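You operate a simulated robot arm through the tools that you are given. There is no shell and no other tool. Be economical: measure what you need, move in short steps, check, and stop when the job is done.

Carry out the task below with a simulated two-armed robot. There is one attempt and no reset: what you move stays moved.

Task
Pour a gel to the volume on the cast sheet and let it set.
Fine: spout over the tray to pour and aside after, jar heat dial to Off, wait till the gel is cloudy, leave the tray still. Where these are worked on the way, their far stop is far enough and under half their travel is too little: spout.

The check looks at the end state, three seconds after you hand in, the way a careful person would. Anything else that was tipped, shoved, dropped, spilled or broken makes it a failure. Flat cloth is picked up by pressing the open fingertips on it (5 to 10 N) and closing them slowly along it; thin cloth reads only 2 to 8 mm in the jaws.

Robot
Two 7-joint arms with fingered hands on one trunk, on a base that drives. Base frame: it is fixed to the floor where the robot stands at the start and does not move with it; the origin is under the middle of the robot, x ahead of it, y to its left, z up; the surface under the hand at the start is at about z = 900. Units: mm, degrees, N and s.
The left shoulder is at the start at [20, 123, 1187], the right one opposite. With the tool pointing down near the work surface each hand reaches from about 160 to 500 mm from the robot's upright axis, wherever it stands, measured 20 degrees to its own side. Places, roughly: blue foot knob [600, 100, 900]; cast sheet [-3000, 2500, 0]; grey knob tray (16x8x7 cm) [800, 200, 1000]; jar heat dial [1000, 100, 1000]; pour button [800, -100, 1000]; red foot knob [1000, 300, 900]; spout [800, 0, 1000]. Payload 2.4 kg a hand.
Tool frame (each hand has its own): the origin (TCP) lies between the finger pads and is the grasp point; the fingertips stand 17 mm ahead of it; z points along the fingers, y is the line along which they close. The gripper opens to 88 mm. The gripper's body begins 47 mm behind the TCP. The gripper is a hand of 3 fingers: y runs from the thumb to the fingers, the wrist lies at [0, 0, -165] in the tool frame.
Orientation is told as [roll, pitch, yaw] about the base's x, y, z axes, in that order, counted from this pose: with the fingers straight down and closing along the base's y, the tool's x points along the base's -x, its y along +y and its z along -z.

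Tools
- The arms move only by the tool nudge_tool. It takes "left_steps", "right_steps" or both (then of equal length, played together; a hand with none holds still); each is a list of rows, each a list of 6 numbers: the shift along the base's x, y, z in units of 30 mm (1.0 is 30 mm), then the turn, a rotation vector about the base's x, y, z in units of 4 degrees (1.0 is 4 degrees). In form: [[tx, ty, tz, ax, ay, az], ...]. A call has 1 to 8 rows; each row shifts and turns the commanded pose from where the row before left it. A call with a number of a shift or a turn outside -1 to 1 is refused whole. Rows are played at 5 a second. More than 50 mm and 8.6 degrees between two rows, and nothing of the call is played. Where a pose cannot be reached the arm comes as near as it can. A force on the tool above 40 N (or 10 N above the force at the start of the call, whichever is more), or a blocked arm, ends the call early, and 0.2 s more pass. In this call time passes only in rows, and 0.2 s behind the last. It gives the time, the measured TCP pose, the force on the tool (base axes), the opening and the grip force at its end, in the units of the frame above (readings bear some noise), with the torque about the TCP (base axes, N m) and any sound that the robot's microphone picked up.
- Cameras (640 x 400 px; columns grow to the right, rows downward): "scene" is now at [62.4, -5.5, 1648.5]; the picture's right is [-0.06, -1.00, 0.00], its down [-0.69, 0.04, -0.72] and it looks along [0.72, -0.04, -0.69] (base axes); focal length 282 px, centre (320, 200). "left" rides on the left gripper at [-52, 4, -66] in its tool frame; the picture's right is [-0.08, -1.00, 0.00], its down [0.78, -0.07, -0.62] and it looks along [0.62, -0.05, 0.78] (tool axes); focal length 243 px, centre (320, 200). "right" rides on the right gripper at [52, 4, -66] in its tool frame; the picture's right is [-0.08, 1.00, 0.00], its down [-0.78, -0.07, -0.62] and it looks along [-0.62, -0.05, 0.78] (tool axes); focal length 243 px, centre (320, 200). There is no depth. A picture from a camera that has moved, and an enlarged one, comes with that camera's place and axes in the base frame and with its lens.
- camera(camera): a new picture of that camera. No time passes.
- raise_lower(by): slides the trunk up (or, below 0, down) by that many mm; the arms and the scene camera ride with it, the base frame stays. It gives what a move gives, with no picture.
- steer(legs): drives the robot by 1 to 6 legs, each [ahead, left, turn to the left] in mm, mm and degrees, along the robot's own axes; the way and the turn of a leg run together, so that a leg with both is an arc; at most 1500 mm and 180 degrees a leg. The arms and the cameras ride along, it lands a little off, and it stops where it bumps. It gives what a move gives.
- set_fingers(finger1, finger2, thumb_bend, hand): sets how far each is bent, from 0 (flat) to 1 (curled in); at 0.3 the hand is open as for a grip, at 0.7 the pads meet at the TCP. One left out holds its place. A second passes; each finger stops where it meets its share of the squeeze, and holds until it gets a number again. It is the only way to open and close the hand. It gives what a move gives, with no picture; readings hold the bend of each and the force on the fingers (four entries, about 0 where the hand has none), thumb and palm.
- turn_head(pan, tilt): turns the head with the scene camera to pan (to the left, within 120 degrees either way) and tilt (down, from -29 to 69), counted from straight ahead of the robot. It gives what a move gives.
- zoom(camera, box): a new picture of the part [left, top, right, bottom] of that camera's present view, enlarged. No time passes.
- finish_job(): hands the job in; it is judged then, once.

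Work in short steps. Places have to be worked out from the pictures, the camera data and where the tool is seen: move nearer, look again, correct. Check each grasp and each placing, and mend what went wrong. You have 120 turns and 100 pictures in all, those below and enlarged ones among them. Open the grippers and draw the arms clear of the work before you hand the job in, unless the task says otherwise; then end with one line.

The tools are called after "Request:" as a command line: name --argument value ..., lists and objects as JSON in quotes. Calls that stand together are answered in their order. nudge_tool: Moves the arms, as the interface text tells. Its arguments: {"type":"object","properties":{"left_steps":{"type":"array","items":{"type":"array","items":{"type":"number"}}},"right_steps":{"type":"array","items":{"type":"array","items":{"type":"number"}}}},"required":[]} The other tools are called the same way: raise_lower (by) slides the trunk up or down; set_fingers (finger1, finger2, thumb_bend, hand) moves the fingers one by one; steer (legs) drives the base; turn_head (pan, tilt) turns the head that bears the scene camera; camera (camera) takes a picture; zoom (camera, box) takes an enlarged picture of a part of a camera's view; finish_job () hands the job in.

At the start:

```text
t: 0.0
left_tcp_pos: [301.2, 125.1, 1322.2]
left_tcp_rot: [0.0, 0.0, 0.1]
left_force: [0.1, -0.3, 0.1]
left_wrist_torque: [-0.03, 0.01, -0.03]
left_width: 87.8
left_grasp_force: 0.1
left_shape: jaw
left_bend: [0.3, 0.3, 0.3]
left_finger forces: [0.0, 0.0, 0.0, 0.1, 0.0, 0.1]
right_tcp_pos: [299.1, -131.5, 1314.7]
right_tcp_rot: [0.0, 0.0, 0.0]
right_force: [-0.6, 1.2, 0.1]
right_wrist_torque: [-0.02, -0.02, 0.0]
right_width: 87.9
right_grasp_force: 0.1
right_shape: jaw
right_bend: [0.3, 0.3, 0.3]
right_finger forces: [0.0, 0.0, 0.0, 0.0, 0.0, 0.0]
trunk travel left (down, up): [-400.0, 430.0]
robot x, y, heading: [2.6, -1.3, -0.1]
head pan, tilt: [-3.3, 43.7]
```

scene: 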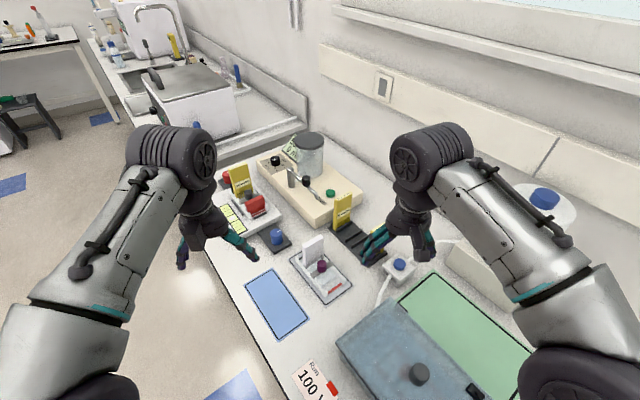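
right: 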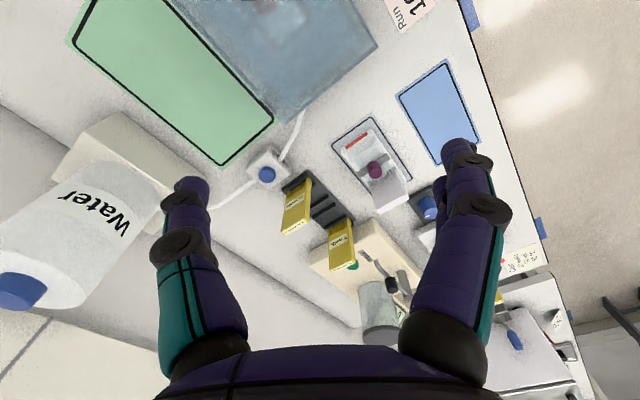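
left: 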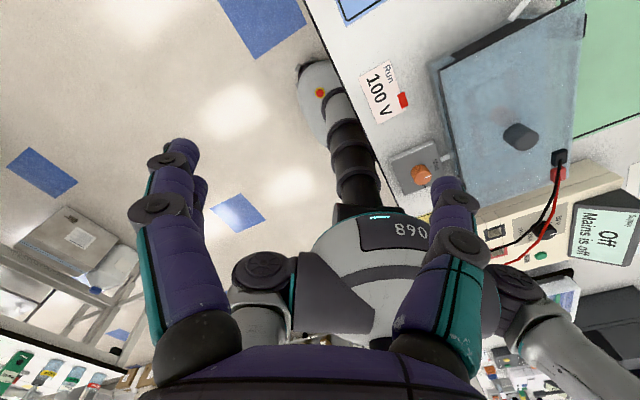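

The scene shows the caster station ahead; I'll enlarge it to understand parts.

Request:
zoom --camera "scene" --box '[200, 110, 440, 310]'

Request:
turn_head --pan 110 --tilt 20

Request:
camera --camera "scene"

```text
2.00 times, centred on (320, 210) of scene
camera zoom: at [62.4, -5.5, 1648.5], right [-0.06, -1.0, 0.0], down [-0.69, 0.04, -0.72], along [0.72, -0.04, -0.69], focal length 564 px, centre (320, 180)
```

zoom: 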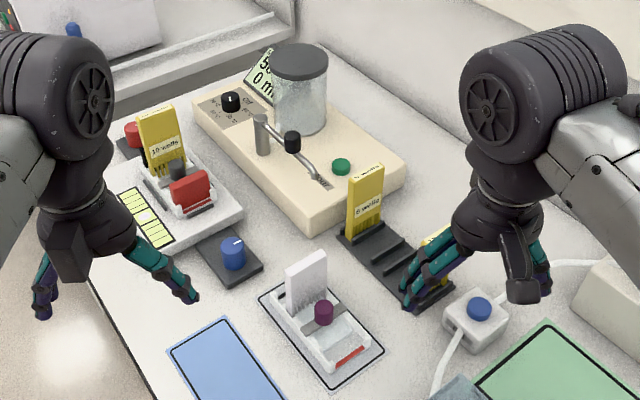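

```text
t: 1.9
left_tcp_pos: [300.3, 125.4, 1321.7]
left_tcp_rot: [0.0, 0.0, -0.1]
left_force: [0.0, 0.4, -0.2]
left_wrist_torque: [-0.02, 0.01, -0.01]
left_width: 88.0
left_grasp_force: 0.1
left_shape: jaw
left_bend: [0.3, 0.3, 0.3]
left_finger forces: [0.0, 0.0, 0.0, 0.0, 0.1, 0.1]
right_tcp_pos: [298.1, -132.8, 1314.3]
right_tcp_rot: [0.0, 0.0, 0.0]
right_force: [-0.5, 0.1, 0.2]
right_wrist_torque: [0.01, -0.01, -0.01]
right_width: 88.1
right_grasp_force: 0.1
right_shape: jaw
right_bend: [0.3, 0.3, 0.3]
right_finger forces: [0.1, 0.0, 0.1, 0.0, 0.0, 0.0]
trunk travel left (down, up): [-400.0, 430.0]
robot x, y, heading: [0.6, -0.1, -0.0]
head pan, tilt: [110.0, 20.0]
```

```text
95 pictures are left
camera scene: at [-51.6, 86.7, 1685.3], right [0.94, 0.34, 0.0], down [0.12, -0.32, -0.94], along [-0.32, 0.88, -0.34], focal length 282 px, centre (320, 200)
```

scene: 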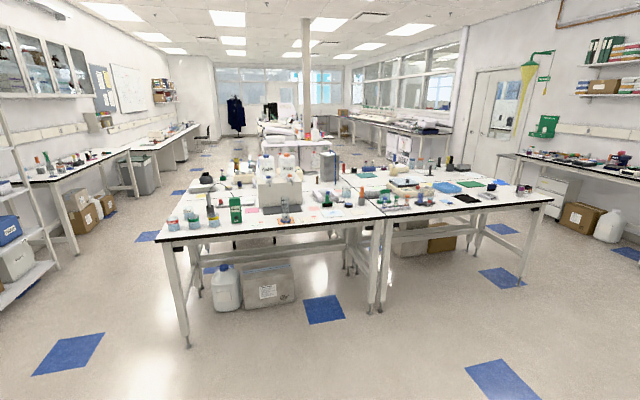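

The sheet should lie near column ~157 of this view; enlarge.

Request:
zoom --camera "scene" --box '[80, 50, 320, 200]'

Request:
zoom --camera "scene" --box '[150, 140, 350, 265]'

```text
2.67 times, centred on (200, 125) of scene
camera zoom: at [-51.6, 86.7, 1685.3], right [0.94, 0.34, 0.0], down [0.12, -0.32, -0.94], along [-0.32, 0.88, -0.34], focal length 752 px, centre (640, 400)
```

zoom: 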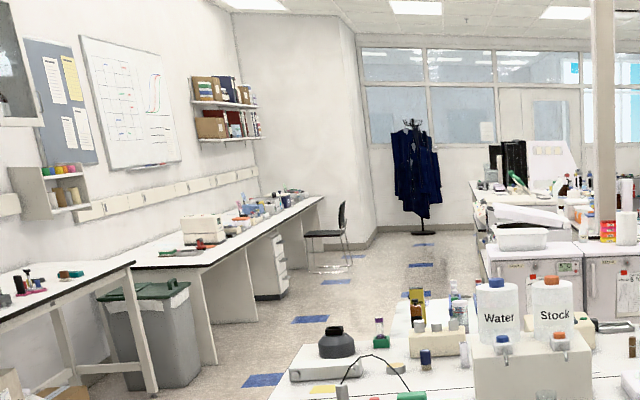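

```text
3.20 times, centred on (250, 202) of scene
camera zoom: at [-51.6, 86.7, 1685.3], right [0.94, 0.34, 0.0], down [0.12, -0.32, -0.94], along [-0.32, 0.88, -0.34], focal length 903 px, centre (544, 192)
```

zoom: 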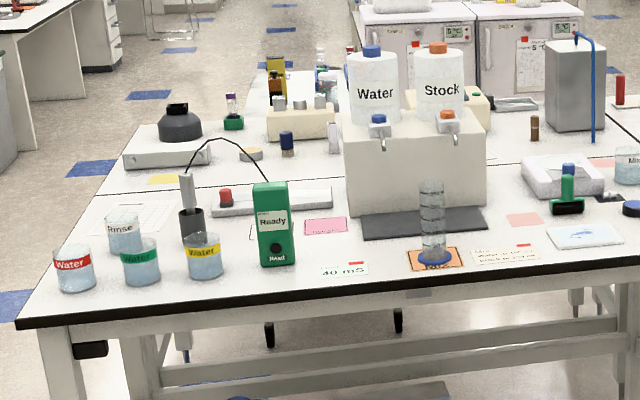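

The pin-board on the wall lies in that bearing; zoom strongly on it.

Request:
zoom --camera "scene" --box '[84, 55, 124, 120]'

Request:
turn_head --pan 120 --tilt 15

Request:
camera --camera "scene"

```text
6.15 times, centred on (104, 88) of scene
camera zoom: at [-51.6, 86.7, 1685.3], right [0.94, 0.34, 0.0], down [0.12, -0.32, -0.94], along [-0.32, 0.88, -0.34], focal length 1737 px, centre (1649, 892)
```

zoom: 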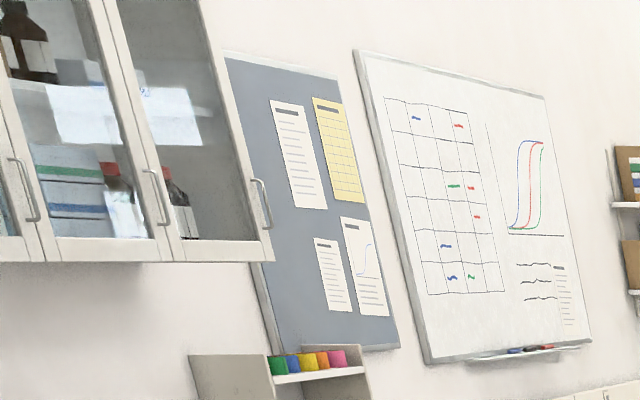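

```text
t: 2.6
left_tcp_pos: [301.1, 126.0, 1321.5]
left_tcp_rot: [0.0, 0.0, 0.0]
left_force: [0.7, 0.3, -0.4]
left_wrist_torque: [-0.01, -0.04, 0.02]
left_width: 87.8
left_grasp_force: 0.2
left_shape: jaw
left_bend: [0.3, 0.3, 0.3]
left_finger forces: [0.0, 0.0, 0.0, 0.0, 0.0, 0.0]
right_tcp_pos: [298.4, -130.7, 1315.4]
right_tcp_rot: [0.0, 0.0, 0.0]
right_force: [0.1, 0.6, 0.4]
right_wrist_torque: [0.03, 0.01, 0.01]
right_width: 88.0
right_grasp_force: 0.0
right_shape: jaw
right_bend: [0.3, 0.3, 0.3]
right_finger forces: [0.0, 0.0, 0.0, 0.0, 0.0, 0.0]
trunk travel left (down, up): [-400.0, 430.0]
robot x, y, heading: [1.0, -3.1, 0.0]
head pan, tilt: [120.0, 15.0]
```

```text
91 pictures are left
camera scene: at [-66.4, 80.1, 1693.4], right [0.87, 0.5, 0.0], down [0.13, -0.22, -0.97], along [-0.48, 0.84, -0.26], focal length 282 px, centre (320, 200)
```

scene: 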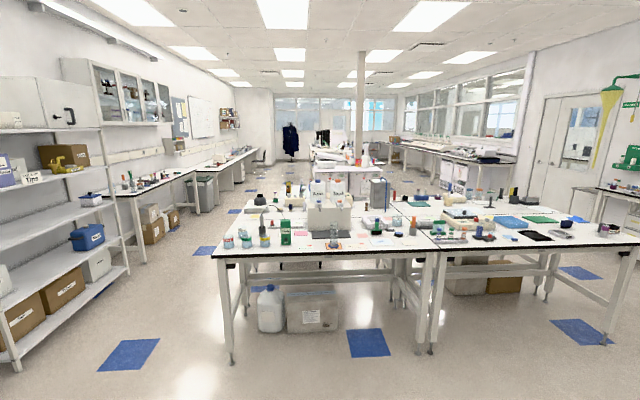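

Nothing obvious yet; zoom around the bearing of the sheet (column ~217).

Request:
zoom --camera "scene" --box '[110, 130, 270, 230]'

Request:
zoom --camera "scene" --box '[140, 200, 260, 275]'

```text
4.00 times, centred on (190, 180) of scene
camera zoom: at [-66.4, 80.1, 1693.4], right [0.87, 0.5, 0.0], down [0.13, -0.22, -0.97], along [-0.48, 0.84, -0.26], focal length 1129 px, centre (840, 280)
```

zoom: 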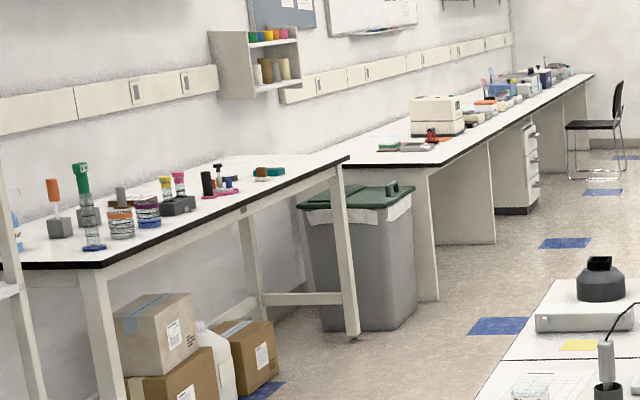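

```text
5.33 times, centred on (200, 238) of scene
camera zoom: at [-66.4, 80.1, 1693.4], right [0.87, 0.5, 0.0], down [0.13, -0.22, -0.97], along [-0.48, 0.84, -0.26], focal length 1505 px, centre (960, 0)
```

zoom: 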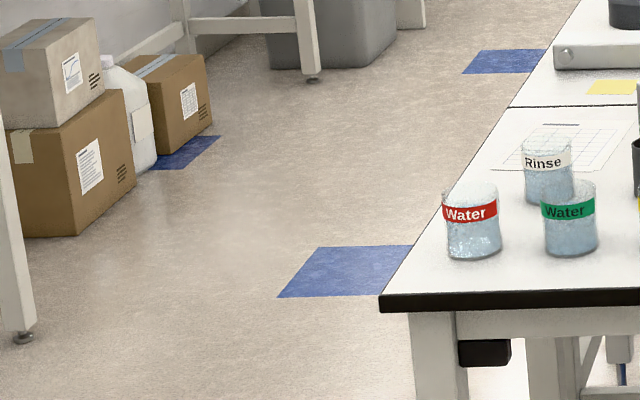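

I'll back away from the bench and turn toward the left-rear, then look before driving on.

Request:
steer --legs '[[-300, 0, 0], [0, 0, 155]]'

Request:
turn_head --pan 0 --tilt 15

Request:
camera --camera "scene"

```text
t: 10.9
left_tcp_pos: [-621.9, 38.0, 1321.6]
left_tcp_rot: [0.0, 0.0, 150.9]
left_force: [0.6, -0.3, -1.0]
left_wrist_torque: [0.0, 0.01, 0.0]
left_width: 87.8
left_grasp_force: 0.0
left_shape: jaw
left_bend: [0.3, 0.3, 0.3]
left_finger forces: [0.1, 0.0, 0.0, 0.1, 0.1, 0.1]
right_tcp_pos: [-494.0, 260.7, 1314.2]
right_tcp_rot: [0.0, 0.0, 150.8]
right_force: [-0.8, 0.0, 0.2]
right_wrist_torque: [0.03, 0.03, 0.0]
right_width: 88.0
right_grasp_force: 0.0
right_shape: jaw
right_bend: [0.3, 0.3, 0.3]
right_finger forces: [0.0, 0.0, 0.0, 0.0, 0.0, 0.1]
trunk travel left (down, up): [-400.0, 430.0]
robot x, y, heading: [-299.6, 1.7, 150.8]
head pan, tilt: [120.0, 15.0]
```

```text
t: 12.9
left_tcp_pos: [-620.6, 38.3, 1322.3]
left_tcp_rot: [0.0, 0.0, 150.8]
left_force: [0.6, -0.7, 0.6]
left_wrist_torque: [-0.01, -0.02, 0.04]
left_width: 87.7
left_grasp_force: 0.1
left_shape: jaw
left_bend: [0.3, 0.3, 0.3]
left_finger forces: [0.0, 0.0, 0.0, 0.0, 0.0, 0.0]
right_tcp_pos: [-493.6, 260.6, 1314.7]
right_tcp_rot: [0.1, 0.0, 150.8]
right_force: [0.8, 0.0, 0.0]
right_wrist_torque: [-0.01, 0.01, 0.03]
right_width: 87.9
right_grasp_force: 0.0
right_shape: jaw
right_bend: [0.3, 0.3, 0.3]
right_finger forces: [0.1, 0.0, 0.1, 0.1, 0.0, 0.0]
trunk travel left (down, up): [-400.0, 430.0]
robot x, y, heading: [-299.0, 1.4, 150.7]
head pan, tilt: [0.0, 15.0]
```

```text
88 pictures are left
camera scene: at [-362.7, 35.4, 1693.4], right [0.49, 0.87, 0.0], down [0.23, -0.13, -0.97], along [-0.84, 0.47, -0.26], focal length 282 px, centre (320, 200)
```

scene: 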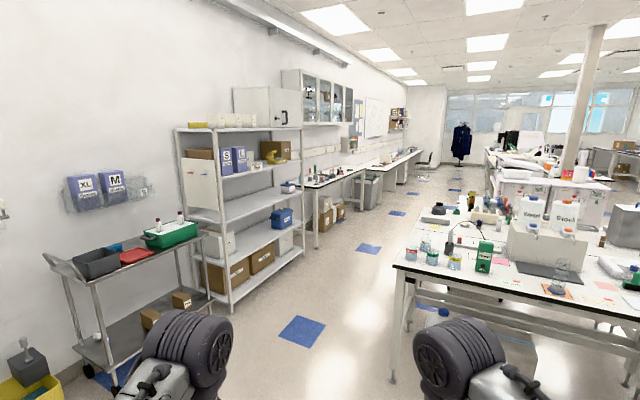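

The aisle is clear; drive into it with a slight left turn.

Request:
steer --legs '[[0, 0, 5], [1700, 0, 0], [0, 0, -25]]'

Request:
camera --camera "scene"

```text
refused: 1700 is not a number from -1500 to 1500
```

```text
87 pictures are left
camera scene: at [-362.7, 35.4, 1693.4], right [0.49, 0.87, 0.0], down [0.23, -0.13, -0.97], along [-0.84, 0.47, -0.26], focal length 282 px, centre (320, 200)
```

scene: 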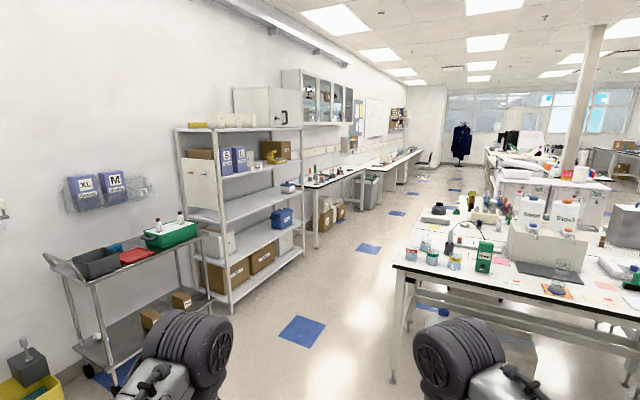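

Split the drive into two legs.

Request:
steer --legs '[[0, 0, 5], [1400, 0, 0], [200, 0, 0], [0, 0, -25]]'

Request:
camera --camera "scene"

```text
t: 23.0
left_tcp_pos: [-2077.0, 812.7, 1322.5]
left_tcp_rot: [0.0, 0.0, 130.6]
left_force: [0.4, 0.7, 0.0]
left_wrist_torque: [0.01, -0.01, 0.02]
left_width: 87.6
left_grasp_force: 0.2
left_shape: jaw
left_bend: [0.3, 0.3, 0.3]
left_finger forces: [0.0, 0.1, 0.1, 0.1, 0.1, 0.1]
right_tcp_pos: [-1879.4, 976.4, 1313.8]
right_tcp_rot: [0.0, 0.0, 130.6]
right_force: [-0.1, -0.5, 0.3]
right_wrist_torque: [0.0, 0.02, 0.03]
right_width: 87.8
right_grasp_force: 0.0
right_shape: jaw
right_bend: [0.3, 0.3, 0.3]
right_finger forces: [0.0, 0.0, 0.0, 0.1, 0.0, 0.0]
trunk travel left (down, up): [-400.0, 430.0]
robot x, y, heading: [-1786.2, 663.2, 130.3]
head pan, tilt: [0.0, 15.0]
```

```text
86 pictures are left
camera scene: at [-1834.1, 719.5, 1693.4], right [0.76, 0.65, 0.0], down [0.17, -0.2, -0.97], along [-0.63, 0.73, -0.26], focal length 282 px, centre (320, 200)
```

scene: 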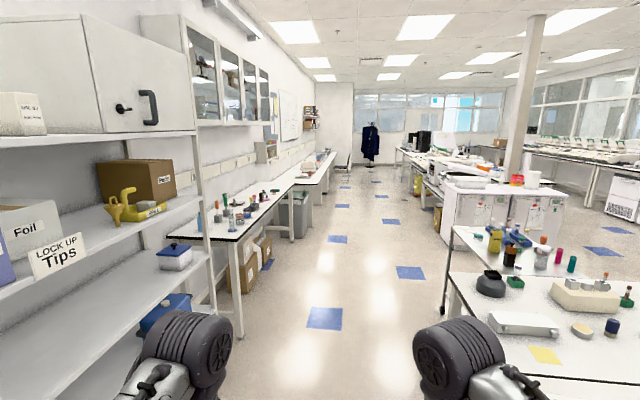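

The given spot lies mid-aisle, likely the standing place from which the sheet is read. Drive there and look around.

Request:
steer --legs '[[0, 0, -6], [1400, 0, 0]]'

Request:
turn_head --pan 70 --tilt 5

Request:
camera --camera "scene"

Request:
turn_head --pan -60 --tilt 25

Request:
camera --camera "scene"

```text
t: 30.6
left_tcp_pos: [-2878.9, 1993.6, 1321.5]
left_tcp_rot: [0.0, 0.0, 125.7]
left_force: [-0.3, 0.1, -0.5]
left_wrist_torque: [0.0, 0.01, -0.01]
left_width: 87.7
left_grasp_force: 0.0
left_shape: jaw
left_bend: [0.3, 0.3, 0.3]
left_finger forces: [0.0, 0.0, 0.0, 0.1, 0.0, 0.0]
right_tcp_pos: [-2668.7, 2140.4, 1314.0]
right_tcp_rot: [0.0, 0.0, 125.8]
right_force: [0.0, 0.1, -0.3]
right_wrist_torque: [-0.01, 0.01, -0.03]
right_width: 88.2
right_grasp_force: 0.2
right_shape: jaw
right_bend: [0.3, 0.3, 0.3]
right_finger forces: [0.1, 0.0, 0.0, 0.0, 0.0, 0.1]
trunk travel left (down, up): [-400.0, 430.0]
robot x, y, heading: [-2602.2, 1826.1, 125.8]
head pan, tilt: [0.0, 15.0]
```

```text
t: 32.0
left_tcp_pos: [-2878.8, 1991.7, 1321.6]
left_tcp_rot: [0.0, 0.0, 125.8]
left_force: [0.0, -1.3, 0.9]
left_wrist_torque: [0.02, -0.03, 0.0]
left_width: 87.8
left_grasp_force: 0.0
left_shape: jaw
left_bend: [0.3, 0.3, 0.3]
left_finger forces: [0.1, 0.0, 0.0, 0.1, 0.0, 0.0]
right_tcp_pos: [-2668.4, 2139.7, 1314.1]
right_tcp_rot: [0.0, 0.0, 125.8]
right_force: [0.0, 0.3, 0.0]
right_wrist_torque: [0.04, -0.01, 0.0]
right_width: 87.8
right_grasp_force: 0.0
right_shape: jaw
right_bend: [0.3, 0.3, 0.3]
right_finger forces: [0.0, 0.0, 0.0, 0.0, 0.0, 0.0]
trunk travel left (down, up): [-400.0, 430.0]
robot x, y, heading: [-2599.0, 1820.3, 125.9]
head pan, tilt: [70.0, 5.0]
```

```text
85 pictures are left
camera scene: at [-2678.6, 1779.9, 1709.6], right [-0.27, 0.96, 0.0], down [0.08, 0.02, -1.0], along [-0.96, -0.27, -0.09], focal length 282 px, centre (320, 200)
```

scene: 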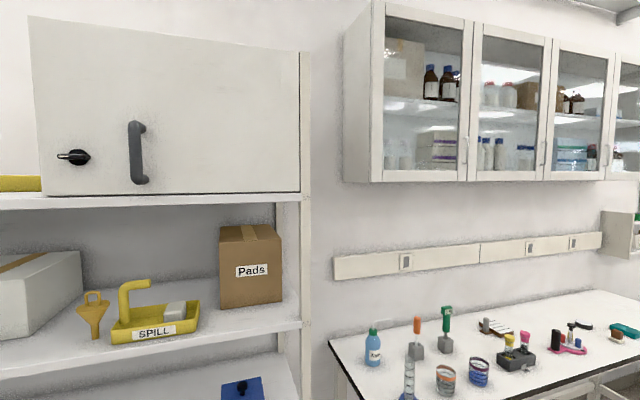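

```text
t: 34.1
left_tcp_pos: [-2878.6, 1991.3, 1321.9]
left_tcp_rot: [-0.1, -0.1, 125.8]
left_force: [0.2, 0.0, 0.5]
left_wrist_torque: [0.01, -0.01, 0.02]
left_width: 87.7
left_grasp_force: 0.1
left_shape: jaw
left_bend: [0.3, 0.3, 0.3]
left_finger forces: [0.1, 0.0, 0.0, 0.1, 0.1, 0.0]
right_tcp_pos: [-2668.6, 2140.4, 1314.0]
right_tcp_rot: [0.1, 0.0, 125.8]
right_force: [-0.1, -0.8, 0.6]
right_wrist_torque: [0.01, -0.02, 0.0]
right_width: 87.9
right_grasp_force: 0.0
right_shape: jaw
right_bend: [0.3, 0.3, 0.3]
right_finger forces: [0.0, 0.0, 0.0, 0.0, 0.0, 0.1]
trunk travel left (down, up): [-400.0, 430.0]
robot x, y, heading: [-2601.3, 1819.2, 126.0]
head pan, tilt: [-60.0, 25.0]
```

```text
84 pictures are left
camera scene: at [-2552.4, 1888.8, 1677.2], right [0.91, -0.41, 0.0], down [-0.17, -0.39, -0.91], along [0.37, 0.83, -0.42], focal length 282 px, centre (320, 200)
```

scene: 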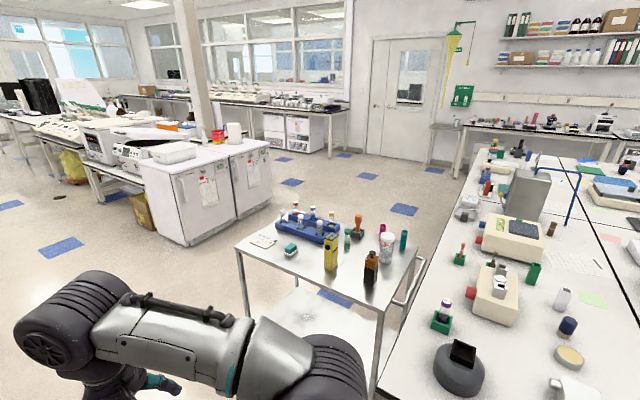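

Check the fridge sheets, and then straight ahead (the spot lies ~750 mm ahead).

Request:
zoom --camera "scene" --box '[170, 140, 290, 250]'

Request:
turn_head --pan 10 --tilt 40

Request:
camera --camera "scene"

Request:
turn_head --pan 35 --tilt 0

Request:
camera --camera "scene"

```text
3.64 times, centred on (230, 195) of scene
camera zoom: at [-2552.4, 1888.8, 1677.2], right [0.91, -0.41, 0.0], down [-0.17, -0.39, -0.91], along [0.37, 0.83, -0.42], focal length 1026 px, centre (647, 218)
```

zoom: 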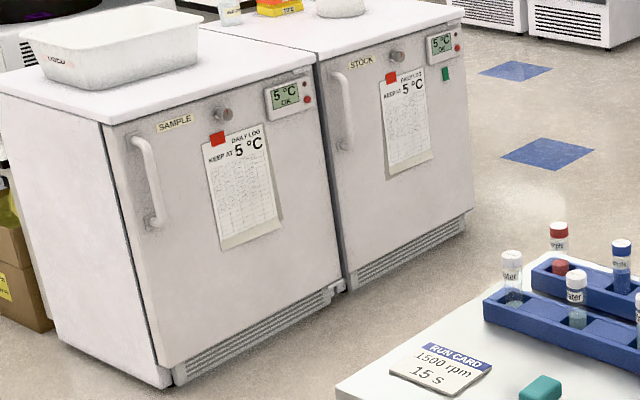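

```text
t: 35.5
left_tcp_pos: [-2878.0, 1993.1, 1322.2]
left_tcp_rot: [0.0, 0.0, 125.7]
left_force: [0.8, -0.1, 0.8]
left_wrist_torque: [-0.02, -0.01, -0.03]
left_width: 87.9
left_grasp_force: 0.1
left_shape: jaw
left_bend: [0.3, 0.3, 0.3]
left_finger forces: [0.1, 0.0, 0.1, 0.0, 0.1, 0.1]
right_tcp_pos: [-2668.9, 2140.0, 1314.6]
right_tcp_rot: [0.0, 0.0, 125.8]
right_force: [0.5, -0.9, 0.9]
right_wrist_torque: [-0.02, 0.01, -0.03]
right_width: 87.9
right_grasp_force: 0.1
right_shape: jaw
right_bend: [0.3, 0.3, 0.3]
right_finger forces: [0.0, 0.0, 0.1, 0.0, 0.0, 0.0]
trunk travel left (down, up): [-400.0, 430.0]
robot x, y, heading: [-2604.3, 1821.5, 125.7]
head pan, tilt: [10.0, 40.0]
```

```text
82 pictures are left
camera scene: at [-2651.0, 1864.2, 1653.9], right [0.7, 0.72, 0.0], down [0.46, -0.45, -0.77], along [-0.55, 0.53, -0.64], focal length 282 px, centre (320, 200)
```

scene: 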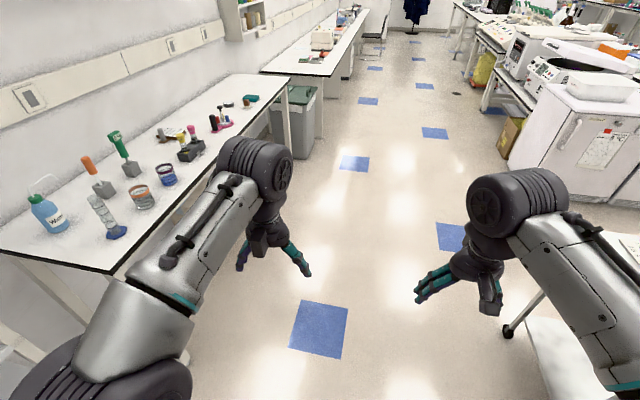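

```text
t: 36.6
left_tcp_pos: [-2878.8, 1992.2, 1322.2]
left_tcp_rot: [0.0, 0.0, 125.8]
left_force: [-0.3, -0.1, 0.1]
left_wrist_torque: [0.01, 0.0, -0.01]
left_width: 87.9
left_grasp_force: 0.0
left_shape: jaw
left_bend: [0.3, 0.3, 0.3]
left_finger forces: [0.1, 0.0, 0.0, 0.1, 0.0, 0.0]
right_tcp_pos: [-2669.8, 2139.2, 1314.4]
right_tcp_rot: [0.1, 0.0, 125.8]
right_force: [0.6, -0.6, 0.7]
right_wrist_torque: [-0.01, -0.02, -0.01]
right_width: 88.1
right_grasp_force: 0.1
right_shape: jaw
right_bend: [0.3, 0.3, 0.3]
right_finger forces: [0.1, 0.1, 0.0, 0.1, 0.1, 0.0]
trunk travel left (down, up): [-400.0, 430.0]
robot x, y, heading: [-2607.2, 1823.7, 125.6]
head pan, tilt: [35.0, 0.0]
```

```text
81 pictures are left
camera scene: at [-2675.2, 1834.5, 1717.5], right [0.33, 0.94, 0.0], down [0.0, 0.0, -1.0], along [-0.94, 0.33, 0.0], focal length 282 px, centre (320, 200)
```

scene: 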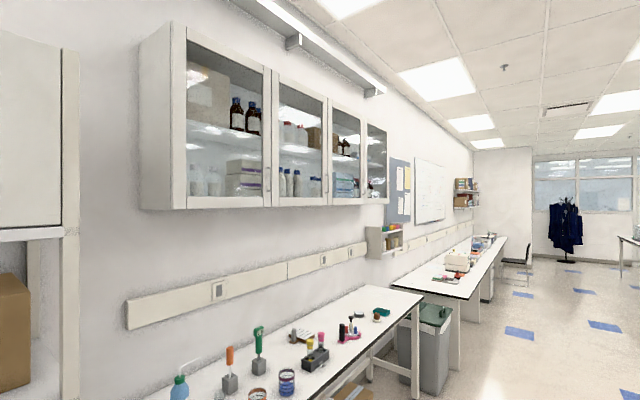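

A clipboard lies on the left bench; zoom on it and the board.

Request:
zoom --camera "scene" --box '[220, 290, 400, 400]'

Request:
zoom --camera "scene" --box '[380, 150, 480, 240]'

```text
3.56 times, centred on (310, 345) of scene
camera zoom: at [-2675.2, 1834.5, 1717.5], right [0.33, 0.94, 0.0], down [0.0, 0.0, -1.0], along [-0.94, 0.33, 0.0], focal length 1003 px, centre (356, -316)
```

zoom: 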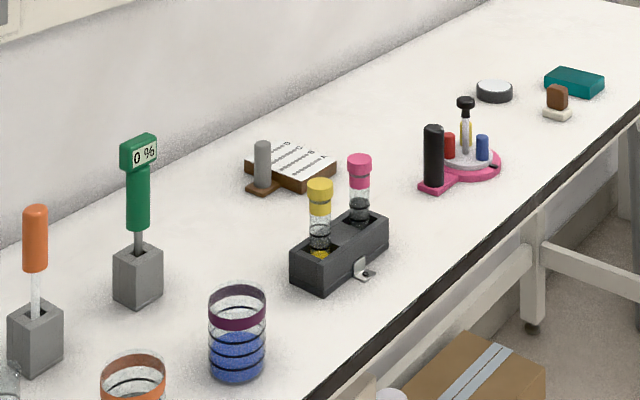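

```text
4.44 times, centred on (430, 195) of scene
camera zoom: at [-2675.2, 1834.5, 1717.5], right [0.33, 0.94, 0.0], down [0.0, 0.0, -1.0], along [-0.94, 0.33, 0.0], focal length 1254 px, centre (-169, 222)
```

zoom: 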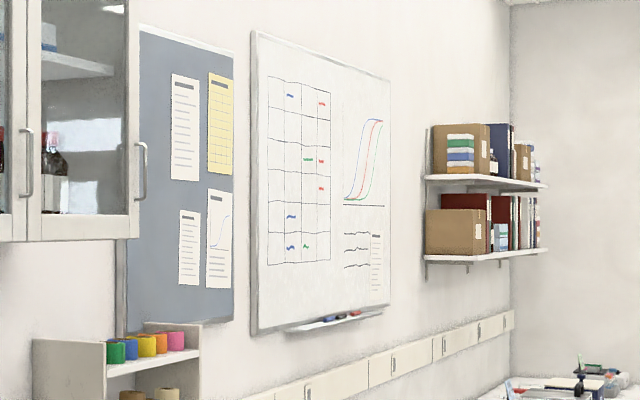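

Try a very tight zoom on the board's papers.

Request:
zoom --camera "scene" --box '[414, 160, 438, 180]'

Request:
turn_head --pan -115 --tilt 25

Request:
camera --camera "scene"

Request:
turn_head --pan -15 --tilt 10

Request:
camera --camera "scene"

```text
16.00 times, centred on (426, 170) of scene
camera zoom: at [-2675.2, 1834.5, 1717.5], right [0.33, 0.94, 0.0], down [0.0, 0.0, -1.0], along [-0.94, 0.33, 0.0], focal length 4515 px, centre (-1376, 680)
```

zoom: 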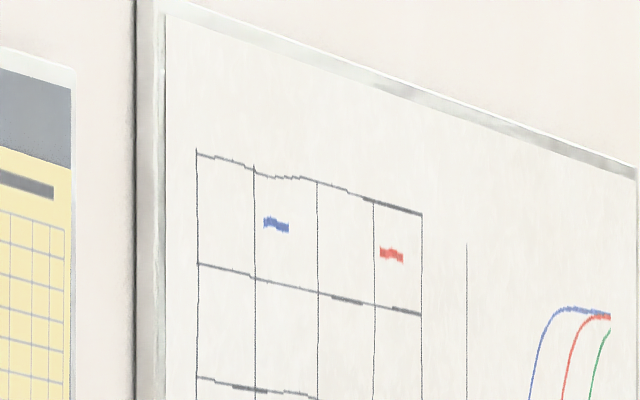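

```text
t: 38.9
left_tcp_pos: [-2879.0, 1993.2, 1321.5]
left_tcp_rot: [0.0, 0.0, 125.8]
left_force: [-0.4, 0.0, 1.3]
left_wrist_torque: [0.03, 0.01, 0.0]
left_width: 87.8
left_grasp_force: 0.0
left_shape: jaw
left_bend: [0.3, 0.3, 0.3]
left_finger forces: [0.0, 0.0, 0.0, 0.0, 0.0, 0.0]
right_tcp_pos: [-2668.9, 2140.5, 1315.6]
right_tcp_rot: [0.0, 0.1, 125.9]
right_force: [-0.7, -0.8, 0.1]
right_wrist_torque: [0.0, 0.0, 0.01]
right_width: 87.8
right_grasp_force: 0.1
right_shape: jaw
right_bend: [0.3, 0.3, 0.3]
right_finger forces: [0.0, 0.1, 0.0, 0.1, 0.0, 0.0]
trunk travel left (down, up): [-400.0, 430.0]
robot x, y, heading: [-2605.3, 1824.9, 125.8]
head pan, tilt: [-115.0, 25.0]
```

```text
77 pictures are left
camera scene: at [-2499.6, 1822.0, 1677.2], right [0.19, -0.98, 0.0], down [-0.41, -0.08, -0.91], along [0.89, 0.17, -0.42], focal length 282 px, centre (320, 200)
```

scene: 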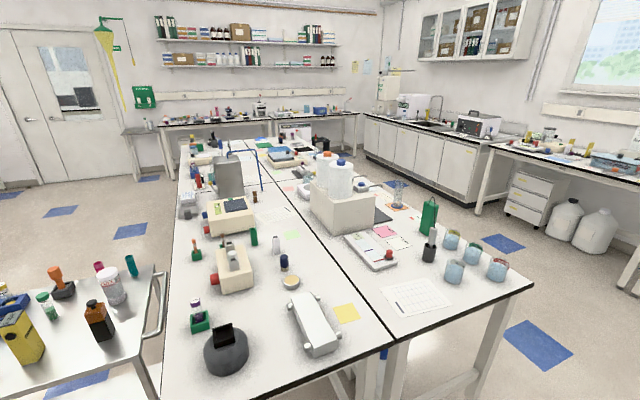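

```text
t: 40.7
left_tcp_pos: [-2879.0, 1992.5, 1321.8]
left_tcp_rot: [0.0, 0.0, 125.8]
left_force: [0.7, 0.1, -0.6]
left_wrist_torque: [0.01, -0.04, 0.0]
left_width: 88.1
left_grasp_force: 0.1
left_shape: jaw
left_bend: [0.3, 0.3, 0.3]
left_finger forces: [0.0, 0.0, 0.0, 0.0, 0.0, 0.0]
right_tcp_pos: [-2669.6, 2139.7, 1315.0]
right_tcp_rot: [0.0, 0.0, 125.7]
right_force: [0.0, -0.2, 0.4]
right_wrist_torque: [-0.03, -0.04, 0.0]
right_width: 87.8
right_grasp_force: 0.1
right_shape: jaw
right_bend: [0.3, 0.3, 0.3]
right_finger forces: [0.0, 0.1, 0.0, 0.1, 0.0, 0.1]
trunk travel left (down, up): [-400.0, 430.0]
robot x, y, heading: [-2601.5, 1816.8, 126.0]
head pan, tilt: [-15.0, 10.0]
```

```text
76 pictures are left
camera scene: at [-2623.0, 1891.8, 1701.5], right [0.94, 0.35, 0.0], down [0.06, -0.16, -0.98], along [-0.35, 0.92, -0.17], focal length 282 px, centre (320, 200)
```

scene: 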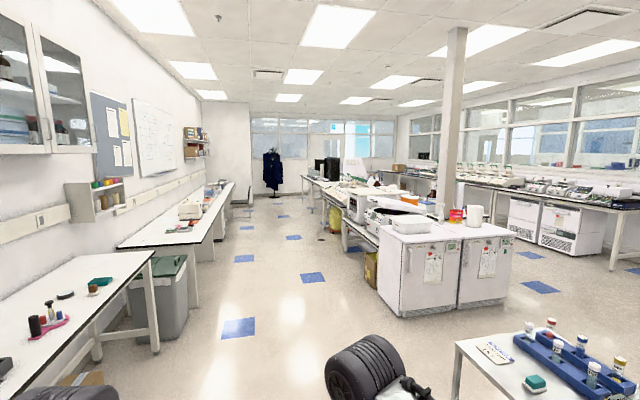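

Zoom into papers on the centre table and the view along the aisle.

Request:
turn_head --pan -115 --tilt 25

Request:
zoom --camera "scene" --box '[330, 200, 510, 320]'

Request:
zoom --camera "scene" --box '[200, 140, 340, 230]'

Request:
zoom --camera "scene" --box '[330, 40, 450, 130]'

```text
t: 42.4
left_tcp_pos: [-2878.8, 1993.0, 1323.5]
left_tcp_rot: [0.0, 0.0, 125.8]
left_force: [0.1, -0.3, 0.3]
left_wrist_torque: [0.0, -0.01, -0.03]
left_width: 87.7
left_grasp_force: 0.1
left_shape: jaw
left_bend: [0.3, 0.3, 0.3]
left_finger forces: [0.0, 0.0, 0.0, 0.1, 0.1, 0.1]
right_tcp_pos: [-2668.4, 2140.7, 1314.5]
right_tcp_rot: [0.1, 0.0, 125.8]
right_force: [-0.4, 0.1, 0.5]
right_wrist_torque: [-0.02, 0.03, -0.02]
right_width: 87.8
right_grasp_force: 0.0
right_shape: jaw
right_bend: [0.3, 0.3, 0.3]
right_finger forces: [0.1, 0.0, 0.1, 0.0, 0.1, 0.0]
trunk travel left (down, up): [-400.0, 430.0]
robot x, y, heading: [-2597.8, 1824.7, 125.7]
head pan, tilt: [-115.0, 25.0]
```

```text
3.33 times, centred on (420, 260) of scene
camera zoom: at [-2499.6, 1822.0, 1677.2], right [0.19, -0.98, 0.0], down [-0.41, -0.08, -0.91], along [0.89, 0.17, -0.42], focal length 941 px, centre (-13, 0)
```

zoom: 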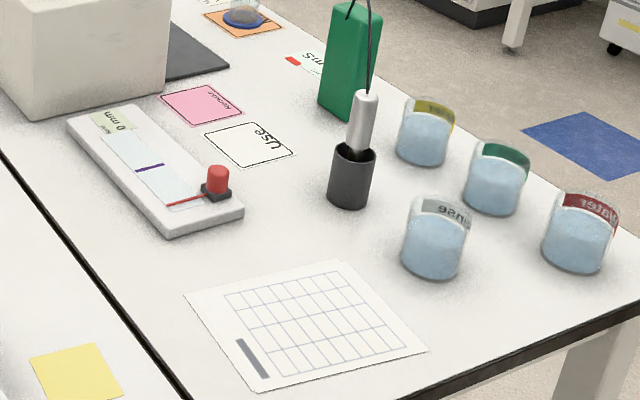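

```text
4.44 times, centred on (270, 185) of scene
camera zoom: at [-2499.6, 1822.0, 1677.2], right [0.19, -0.98, 0.0], down [-0.41, -0.08, -0.91], along [0.89, 0.17, -0.42], focal length 1254 px, centre (542, 267)
```

zoom: 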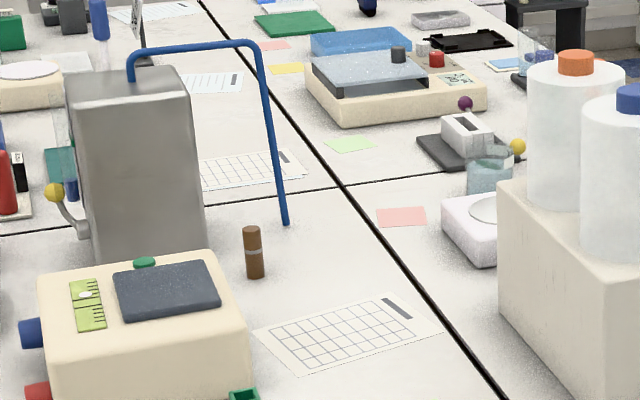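

```text
4.44 times, centred on (390, 85) of scene
camera zoom: at [-2499.6, 1822.0, 1677.2], right [0.19, -0.98, 0.0], down [-0.41, -0.08, -0.91], along [0.89, 0.17, -0.42], focal length 1254 px, centre (9, 711)
```

zoom: 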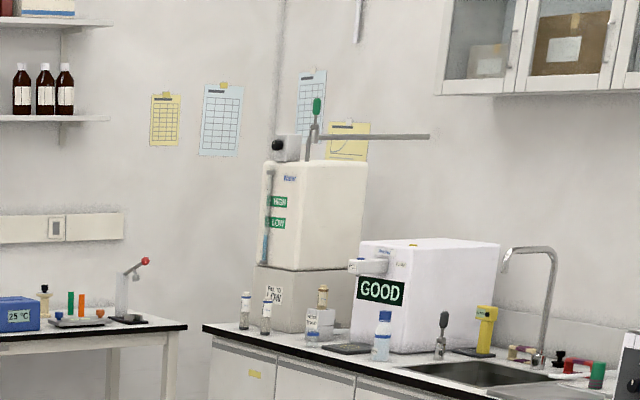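

Move to the stated spot and look around from there, including back and down.

Request:
steer --legs '[[750, 0, 0]]'

Request:
turn_head --pan 100 --tilt 30

Request:
camera --camera "scene"

Request:
turn_head --pan -80 --tilt 45

Request:
camera --camera "scene"

Request:
turn_head --pan 20 --tilt 20

Request:
camera --camera "scene"

```text
t: 46.5
left_tcp_pos: [-3317.3, 2601.5, 1321.3]
left_tcp_rot: [0.0, 0.0, 125.8]
left_force: [0.3, -0.4, -0.8]
left_wrist_torque: [-0.01, -0.01, 0.01]
left_width: 87.9
left_grasp_force: 0.0
left_shape: jaw
left_bend: [0.3, 0.3, 0.3]
left_finger forces: [0.1, 0.0, 0.0, 0.0, 0.0, 0.1]
right_tcp_pos: [-3107.2, 2749.0, 1313.5]
right_tcp_rot: [0.0, 0.1, 125.8]
right_force: [-0.2, -0.1, -0.4]
right_wrist_torque: [0.02, 0.02, -0.02]
right_width: 87.9
right_grasp_force: 0.1
right_shape: jaw
right_bend: [0.3, 0.3, 0.3]
right_finger forces: [0.0, 0.1, 0.0, 0.0, 0.1, 0.1]
trunk travel left (down, up): [-400.0, 430.0]
robot x, y, heading: [-3034.8, 2428.9, 125.7]
head pan, tilt: [-115.0, 25.0]
```

```text
t: 49.6
left_tcp_pos: [-3316.9, 2600.9, 1321.7]
left_tcp_rot: [-0.1, 0.0, 125.8]
left_force: [0.2, 0.3, 0.4]
left_wrist_torque: [-0.03, -0.05, 0.02]
left_width: 87.9
left_grasp_force: 0.1
left_shape: jaw
left_bend: [0.3, 0.3, 0.3]
left_finger forces: [0.0, 0.1, 0.1, 0.0, 0.0, 0.1]
right_tcp_pos: [-3106.8, 2748.0, 1313.9]
right_tcp_rot: [0.0, 0.0, 125.8]
right_force: [0.6, -0.4, 0.2]
right_wrist_torque: [0.01, 0.0, -0.01]
right_width: 88.0
right_grasp_force: 0.0
right_shape: jaw
right_bend: [0.3, 0.3, 0.3]
right_finger forces: [0.0, 0.0, 0.0, 0.0, 0.0, 0.0]
trunk travel left (down, up): [-400.0, 430.0]
robot x, y, heading: [-3039.4, 2430.3, 126.0]
head pan, tilt: [100.0, 30.0]
```

```text
72 pictures are left
camera scene: at [-3091.2, 2347.9, 1669.2], right [-0.72, 0.7, 0.0], down [0.35, 0.36, -0.87], along [-0.6, -0.62, -0.5], focal length 282 px, centre (320, 200)
```

scene: 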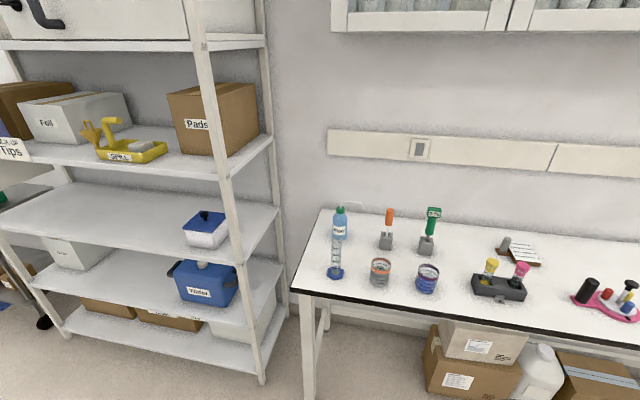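

```text
t: 52.3
left_tcp_pos: [-3316.4, 2599.9, 1320.9]
left_tcp_rot: [-0.1, -0.1, 125.8]
left_force: [0.8, 0.1, 0.8]
left_wrist_torque: [0.02, -0.01, 0.0]
left_width: 88.3
left_grasp_force: 0.1
left_shape: jaw
left_bend: [0.3, 0.3, 0.3]
left_finger forces: [0.0, 0.0, 0.1, 0.0, 0.0, 0.1]
right_tcp_pos: [-3107.1, 2747.3, 1315.5]
right_tcp_rot: [-0.1, 0.0, 125.8]
right_force: [-1.0, 0.4, 0.9]
right_wrist_torque: [0.0, -0.01, 0.01]
right_width: 87.7
right_grasp_force: 0.1
right_shape: jaw
right_bend: [0.3, 0.3, 0.3]
right_finger forces: [0.0, 0.1, 0.1, 0.0, 0.1, 0.1]
trunk travel left (down, up): [-400.0, 430.0]
robot x, y, heading: [-3038.5, 2429.1, 125.5]
head pan, tilt: [-80.0, 45.0]
```

```text
71 pictures are left
camera scene: at [-2971.4, 2471.1, 1646.6], right [0.72, -0.7, 0.0], down [-0.49, -0.51, -0.71], along [0.49, 0.51, -0.71], focal length 282 px, centre (320, 200)
```

scene: 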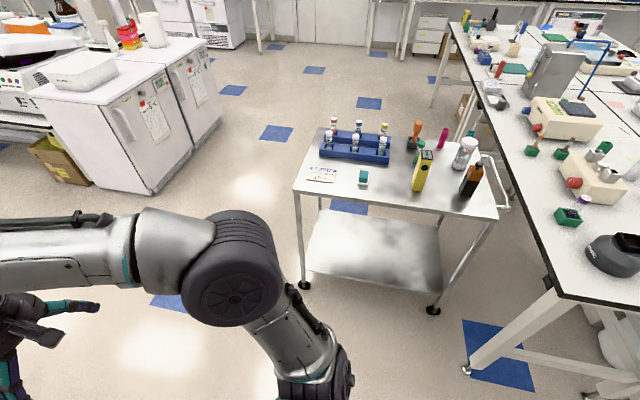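

```text
t: 54.0
left_tcp_pos: [-3316.2, 2600.3, 1321.7]
left_tcp_rot: [0.1, 0.0, 125.7]
left_force: [-0.4, -0.3, -0.5]
left_wrist_torque: [0.02, -0.01, 0.0]
left_width: 88.0
left_grasp_force: 0.0
left_shape: jaw
left_bend: [0.3, 0.3, 0.3]
left_finger forces: [0.1, 0.1, 0.0, 0.0, 0.0, 0.0]
right_tcp_pos: [-3106.8, 2747.6, 1314.3]
right_tcp_rot: [0.0, 0.0, 125.8]
right_force: [0.6, 0.4, -0.7]
right_wrist_torque: [-0.02, -0.02, -0.02]
right_width: 88.0
right_grasp_force: 0.1
right_shape: jaw
right_bend: [0.3, 0.3, 0.3]
right_finger forces: [0.0, 0.0, 0.1, 0.0, 0.0, 0.0]
trunk travel left (down, up): [-400.0, 430.0]
robot x, y, heading: [-3039.6, 2425.4, 125.7]
head pan, tilt: [20.0, 20.0]
```

```text
70 pictures are left
camera scene: at [-3105.0, 2465.2, 1685.2], right [0.56, 0.83, 0.0], down [0.28, -0.19, -0.94], along [-0.78, 0.53, -0.34], focal length 282 px, centre (320, 200)
```

scene: 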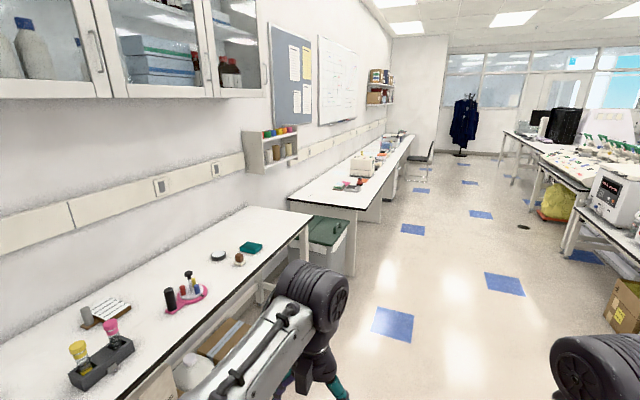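

No sheet here; the stated place looks like a room origin rather than the sheet's true spot. I'll return to the start bench and look carefully there.

Request:
steer --legs '[[0, 0, 180], [1450, 0, 0], [690, 0, 0], [0, 0, 31]]'

Request:
turn_head --pan 0 --tilt 15

Request:
camera --camera "scene"

```text
t: 73.8
left_tcp_pos: [-1291.9, 805.7, 1322.1]
left_tcp_rot: [0.0, 0.0, -17.9]
left_force: [0.2, -0.2, 0.0]
left_wrist_torque: [-0.02, 0.0, -0.02]
left_width: 87.9
left_grasp_force: 0.1
left_shape: jaw
left_bend: [0.3, 0.3, 0.3]
left_finger forces: [0.0, 0.1, 0.0, 0.1, 0.1, 0.1]
right_tcp_pos: [-1373.1, 561.8, 1314.7]
right_tcp_rot: [0.1, 0.1, -17.9]
right_force: [-0.7, 0.6, -0.5]
right_wrist_torque: [-0.01, -0.03, 0.02]
right_width: 87.9
right_grasp_force: 0.1
right_shape: jaw
right_bend: [0.3, 0.3, 0.3]
right_finger forces: [0.1, 0.0, 0.0, 0.0, 0.1, 0.0]
trunk travel left (down, up): [-400.0, 430.0]
robot x, y, heading: [-1615.6, 783.2, -18.1]
head pan, tilt: [20.0, 20.0]
```

```text
t: 74.7
left_tcp_pos: [-1292.9, 805.8, 1322.9]
left_tcp_rot: [0.0, 0.0, -17.9]
left_force: [0.2, -0.3, -0.6]
left_wrist_torque: [-0.01, -0.02, -0.01]
left_width: 87.7
left_grasp_force: 0.1
left_shape: jaw
left_bend: [0.3, 0.3, 0.3]
left_finger forces: [0.1, 0.1, 0.0, 0.0, 0.0, 0.0]
right_tcp_pos: [-1373.2, 562.3, 1314.1]
right_tcp_rot: [-0.1, 0.0, -17.8]
right_force: [-0.3, -0.3, 0.2]
right_wrist_torque: [-0.01, 0.0, -0.02]
right_width: 87.6
right_grasp_force: 0.0
right_shape: jaw
right_bend: [0.3, 0.3, 0.3]
right_finger forces: [0.1, 0.0, 0.0, 0.0, 0.0, 0.1]
trunk travel left (down, up): [-400.0, 430.0]
robot x, y, heading: [-1612.8, 778.9, -18.0]
head pan, tilt: [0.0, 15.0]
```

```text
69 pictures are left
camera scene: at [-1546.5, 755.1, 1693.4], right [-0.31, -0.95, 0.0], down [-0.25, 0.08, -0.97], along [0.92, -0.3, -0.26], focal length 282 px, centre (320, 200)
```

scene: 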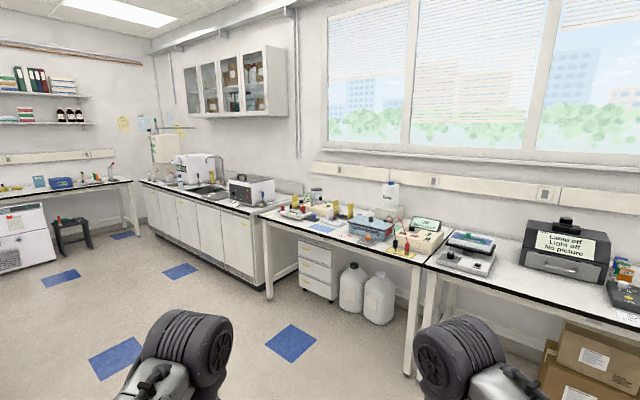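

Drive back to about 300 mm behind the start pose, facing the bench.

Request:
steer --legs '[[0, 0, -12.7], [1450, 0, 0], [0, 0, 31], [150, 0, 0]]'

Request:
turn_head --pan 0 --tilt 28

Request:
camera --camera "scene"

Request:
zoom --camera "scene" --box '[220, 130, 420, 255]'

```text
t: 85.1
left_tcp_pos: [77.7, 180.2, 1321.7]
left_tcp_rot: [0.0, 0.1, 0.6]
left_force: [0.8, -0.4, 0.4]
left_wrist_torque: [0.04, -0.02, 0.0]
left_width: 88.2
left_grasp_force: 0.1
left_shape: jaw
left_bend: [0.3, 0.3, 0.3]
left_finger forces: [0.0, 0.0, 0.1, 0.0, 0.0, 0.0]
right_tcp_pos: [77.5, -76.1, 1314.4]
right_tcp_rot: [0.0, 0.1, 0.6]
right_force: [0.7, -0.9, -0.7]
right_wrist_torque: [-0.04, -0.01, -0.03]
right_width: 87.8
right_grasp_force: 0.1
right_shape: jaw
right_bend: [0.3, 0.3, 0.3]
right_finger forces: [0.0, 0.0, 0.1, 0.1, 0.1, 0.0]
trunk travel left (down, up): [-400.0, 430.0]
robot x, y, heading: [-227.9, 49.8, 0.7]
head pan, tilt: [0.0, 15.0]
```

```text
t: 85.9
left_tcp_pos: [75.4, 179.9, 1322.1]
left_tcp_rot: [0.0, 0.0, 0.7]
left_force: [0.9, 0.0, 0.3]
left_wrist_torque: [0.0, -0.03, 0.06]
left_width: 88.2
left_grasp_force: 0.1
left_shape: jaw
left_bend: [0.3, 0.3, 0.3]
left_finger forces: [0.1, 0.0, 0.0, 0.1, 0.1, 0.0]
right_tcp_pos: [74.0, -75.9, 1315.8]
right_tcp_rot: [0.0, 0.0, 0.6]
right_force: [0.6, 0.5, 0.5]
right_wrist_torque: [0.02, 0.01, 0.04]
right_width: 87.6
right_grasp_force: 0.1
right_shape: jaw
right_bend: [0.3, 0.3, 0.3]
right_finger forces: [0.1, 0.0, 0.0, 0.0, 0.1, 0.2]
trunk travel left (down, up): [-400.0, 430.0]
robot x, y, heading: [-221.3, 55.1, 0.8]
head pan, tilt: [0.0, 28.0]
```

```text
68 pictures are left
camera scene: at [-152.8, 52.4, 1672.4], right [0.01, -1.0, 0.0], down [-0.47, 0.0, -0.88], along [0.88, 0.01, -0.47], focal length 282 px, centre (320, 200)
```

scene: 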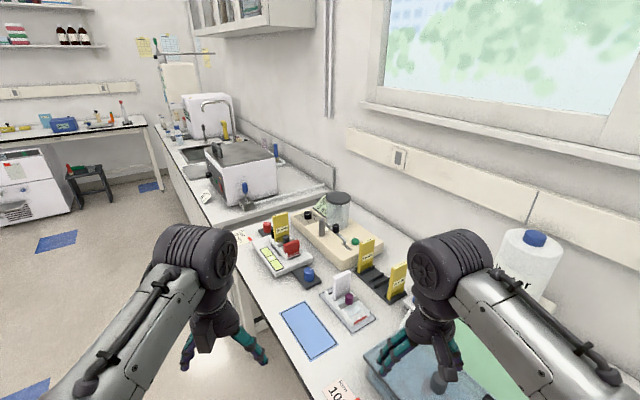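

```text
3.20 times, centred on (320, 192) of scene
camera zoom: at [-152.8, 52.4, 1672.4], right [0.01, -1.0, 0.0], down [-0.47, 0.0, -0.88], along [0.88, 0.01, -0.47], focal length 903 px, centre (320, 224)
```

zoom: 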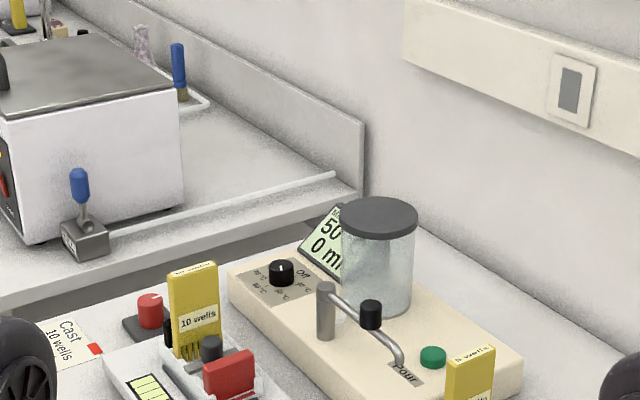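

Found: a sheet "Cast 10 wells" at the left of the bench. Zoom in on it and on the tray table.

Request:
zoom --camera "scene" --box '[225, 225, 325, 290]'

Request:
zoom --camera "scene" --box '[300, 190, 400, 255]'

```text
6.15 times, centred on (275, 258) of scene
camera zoom: at [-152.8, 52.4, 1672.4], right [0.01, -1.0, 0.0], down [-0.47, 0.0, -0.88], along [0.88, 0.01, -0.47], focal length 1737 px, centre (597, -154)
```

zoom: 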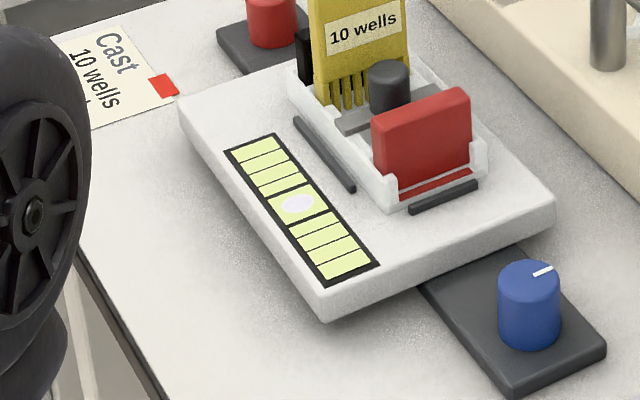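

```text
6.15 times, centred on (350, 222) of scene
camera zoom: at [-152.8, 52.4, 1672.4], right [0.01, -1.0, 0.0], down [-0.47, 0.0, -0.88], along [0.88, 0.01, -0.47], focal length 1737 px, centre (135, 62)
```

zoom: 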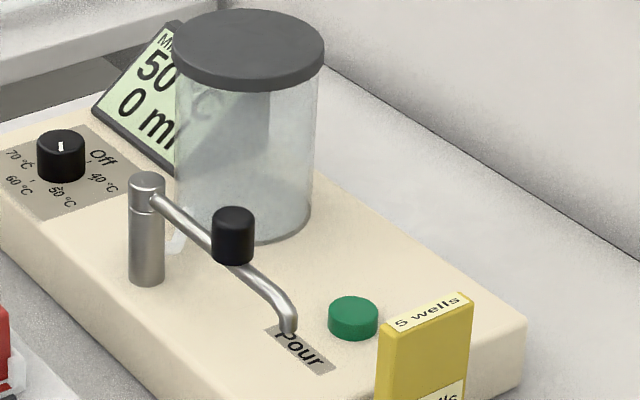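

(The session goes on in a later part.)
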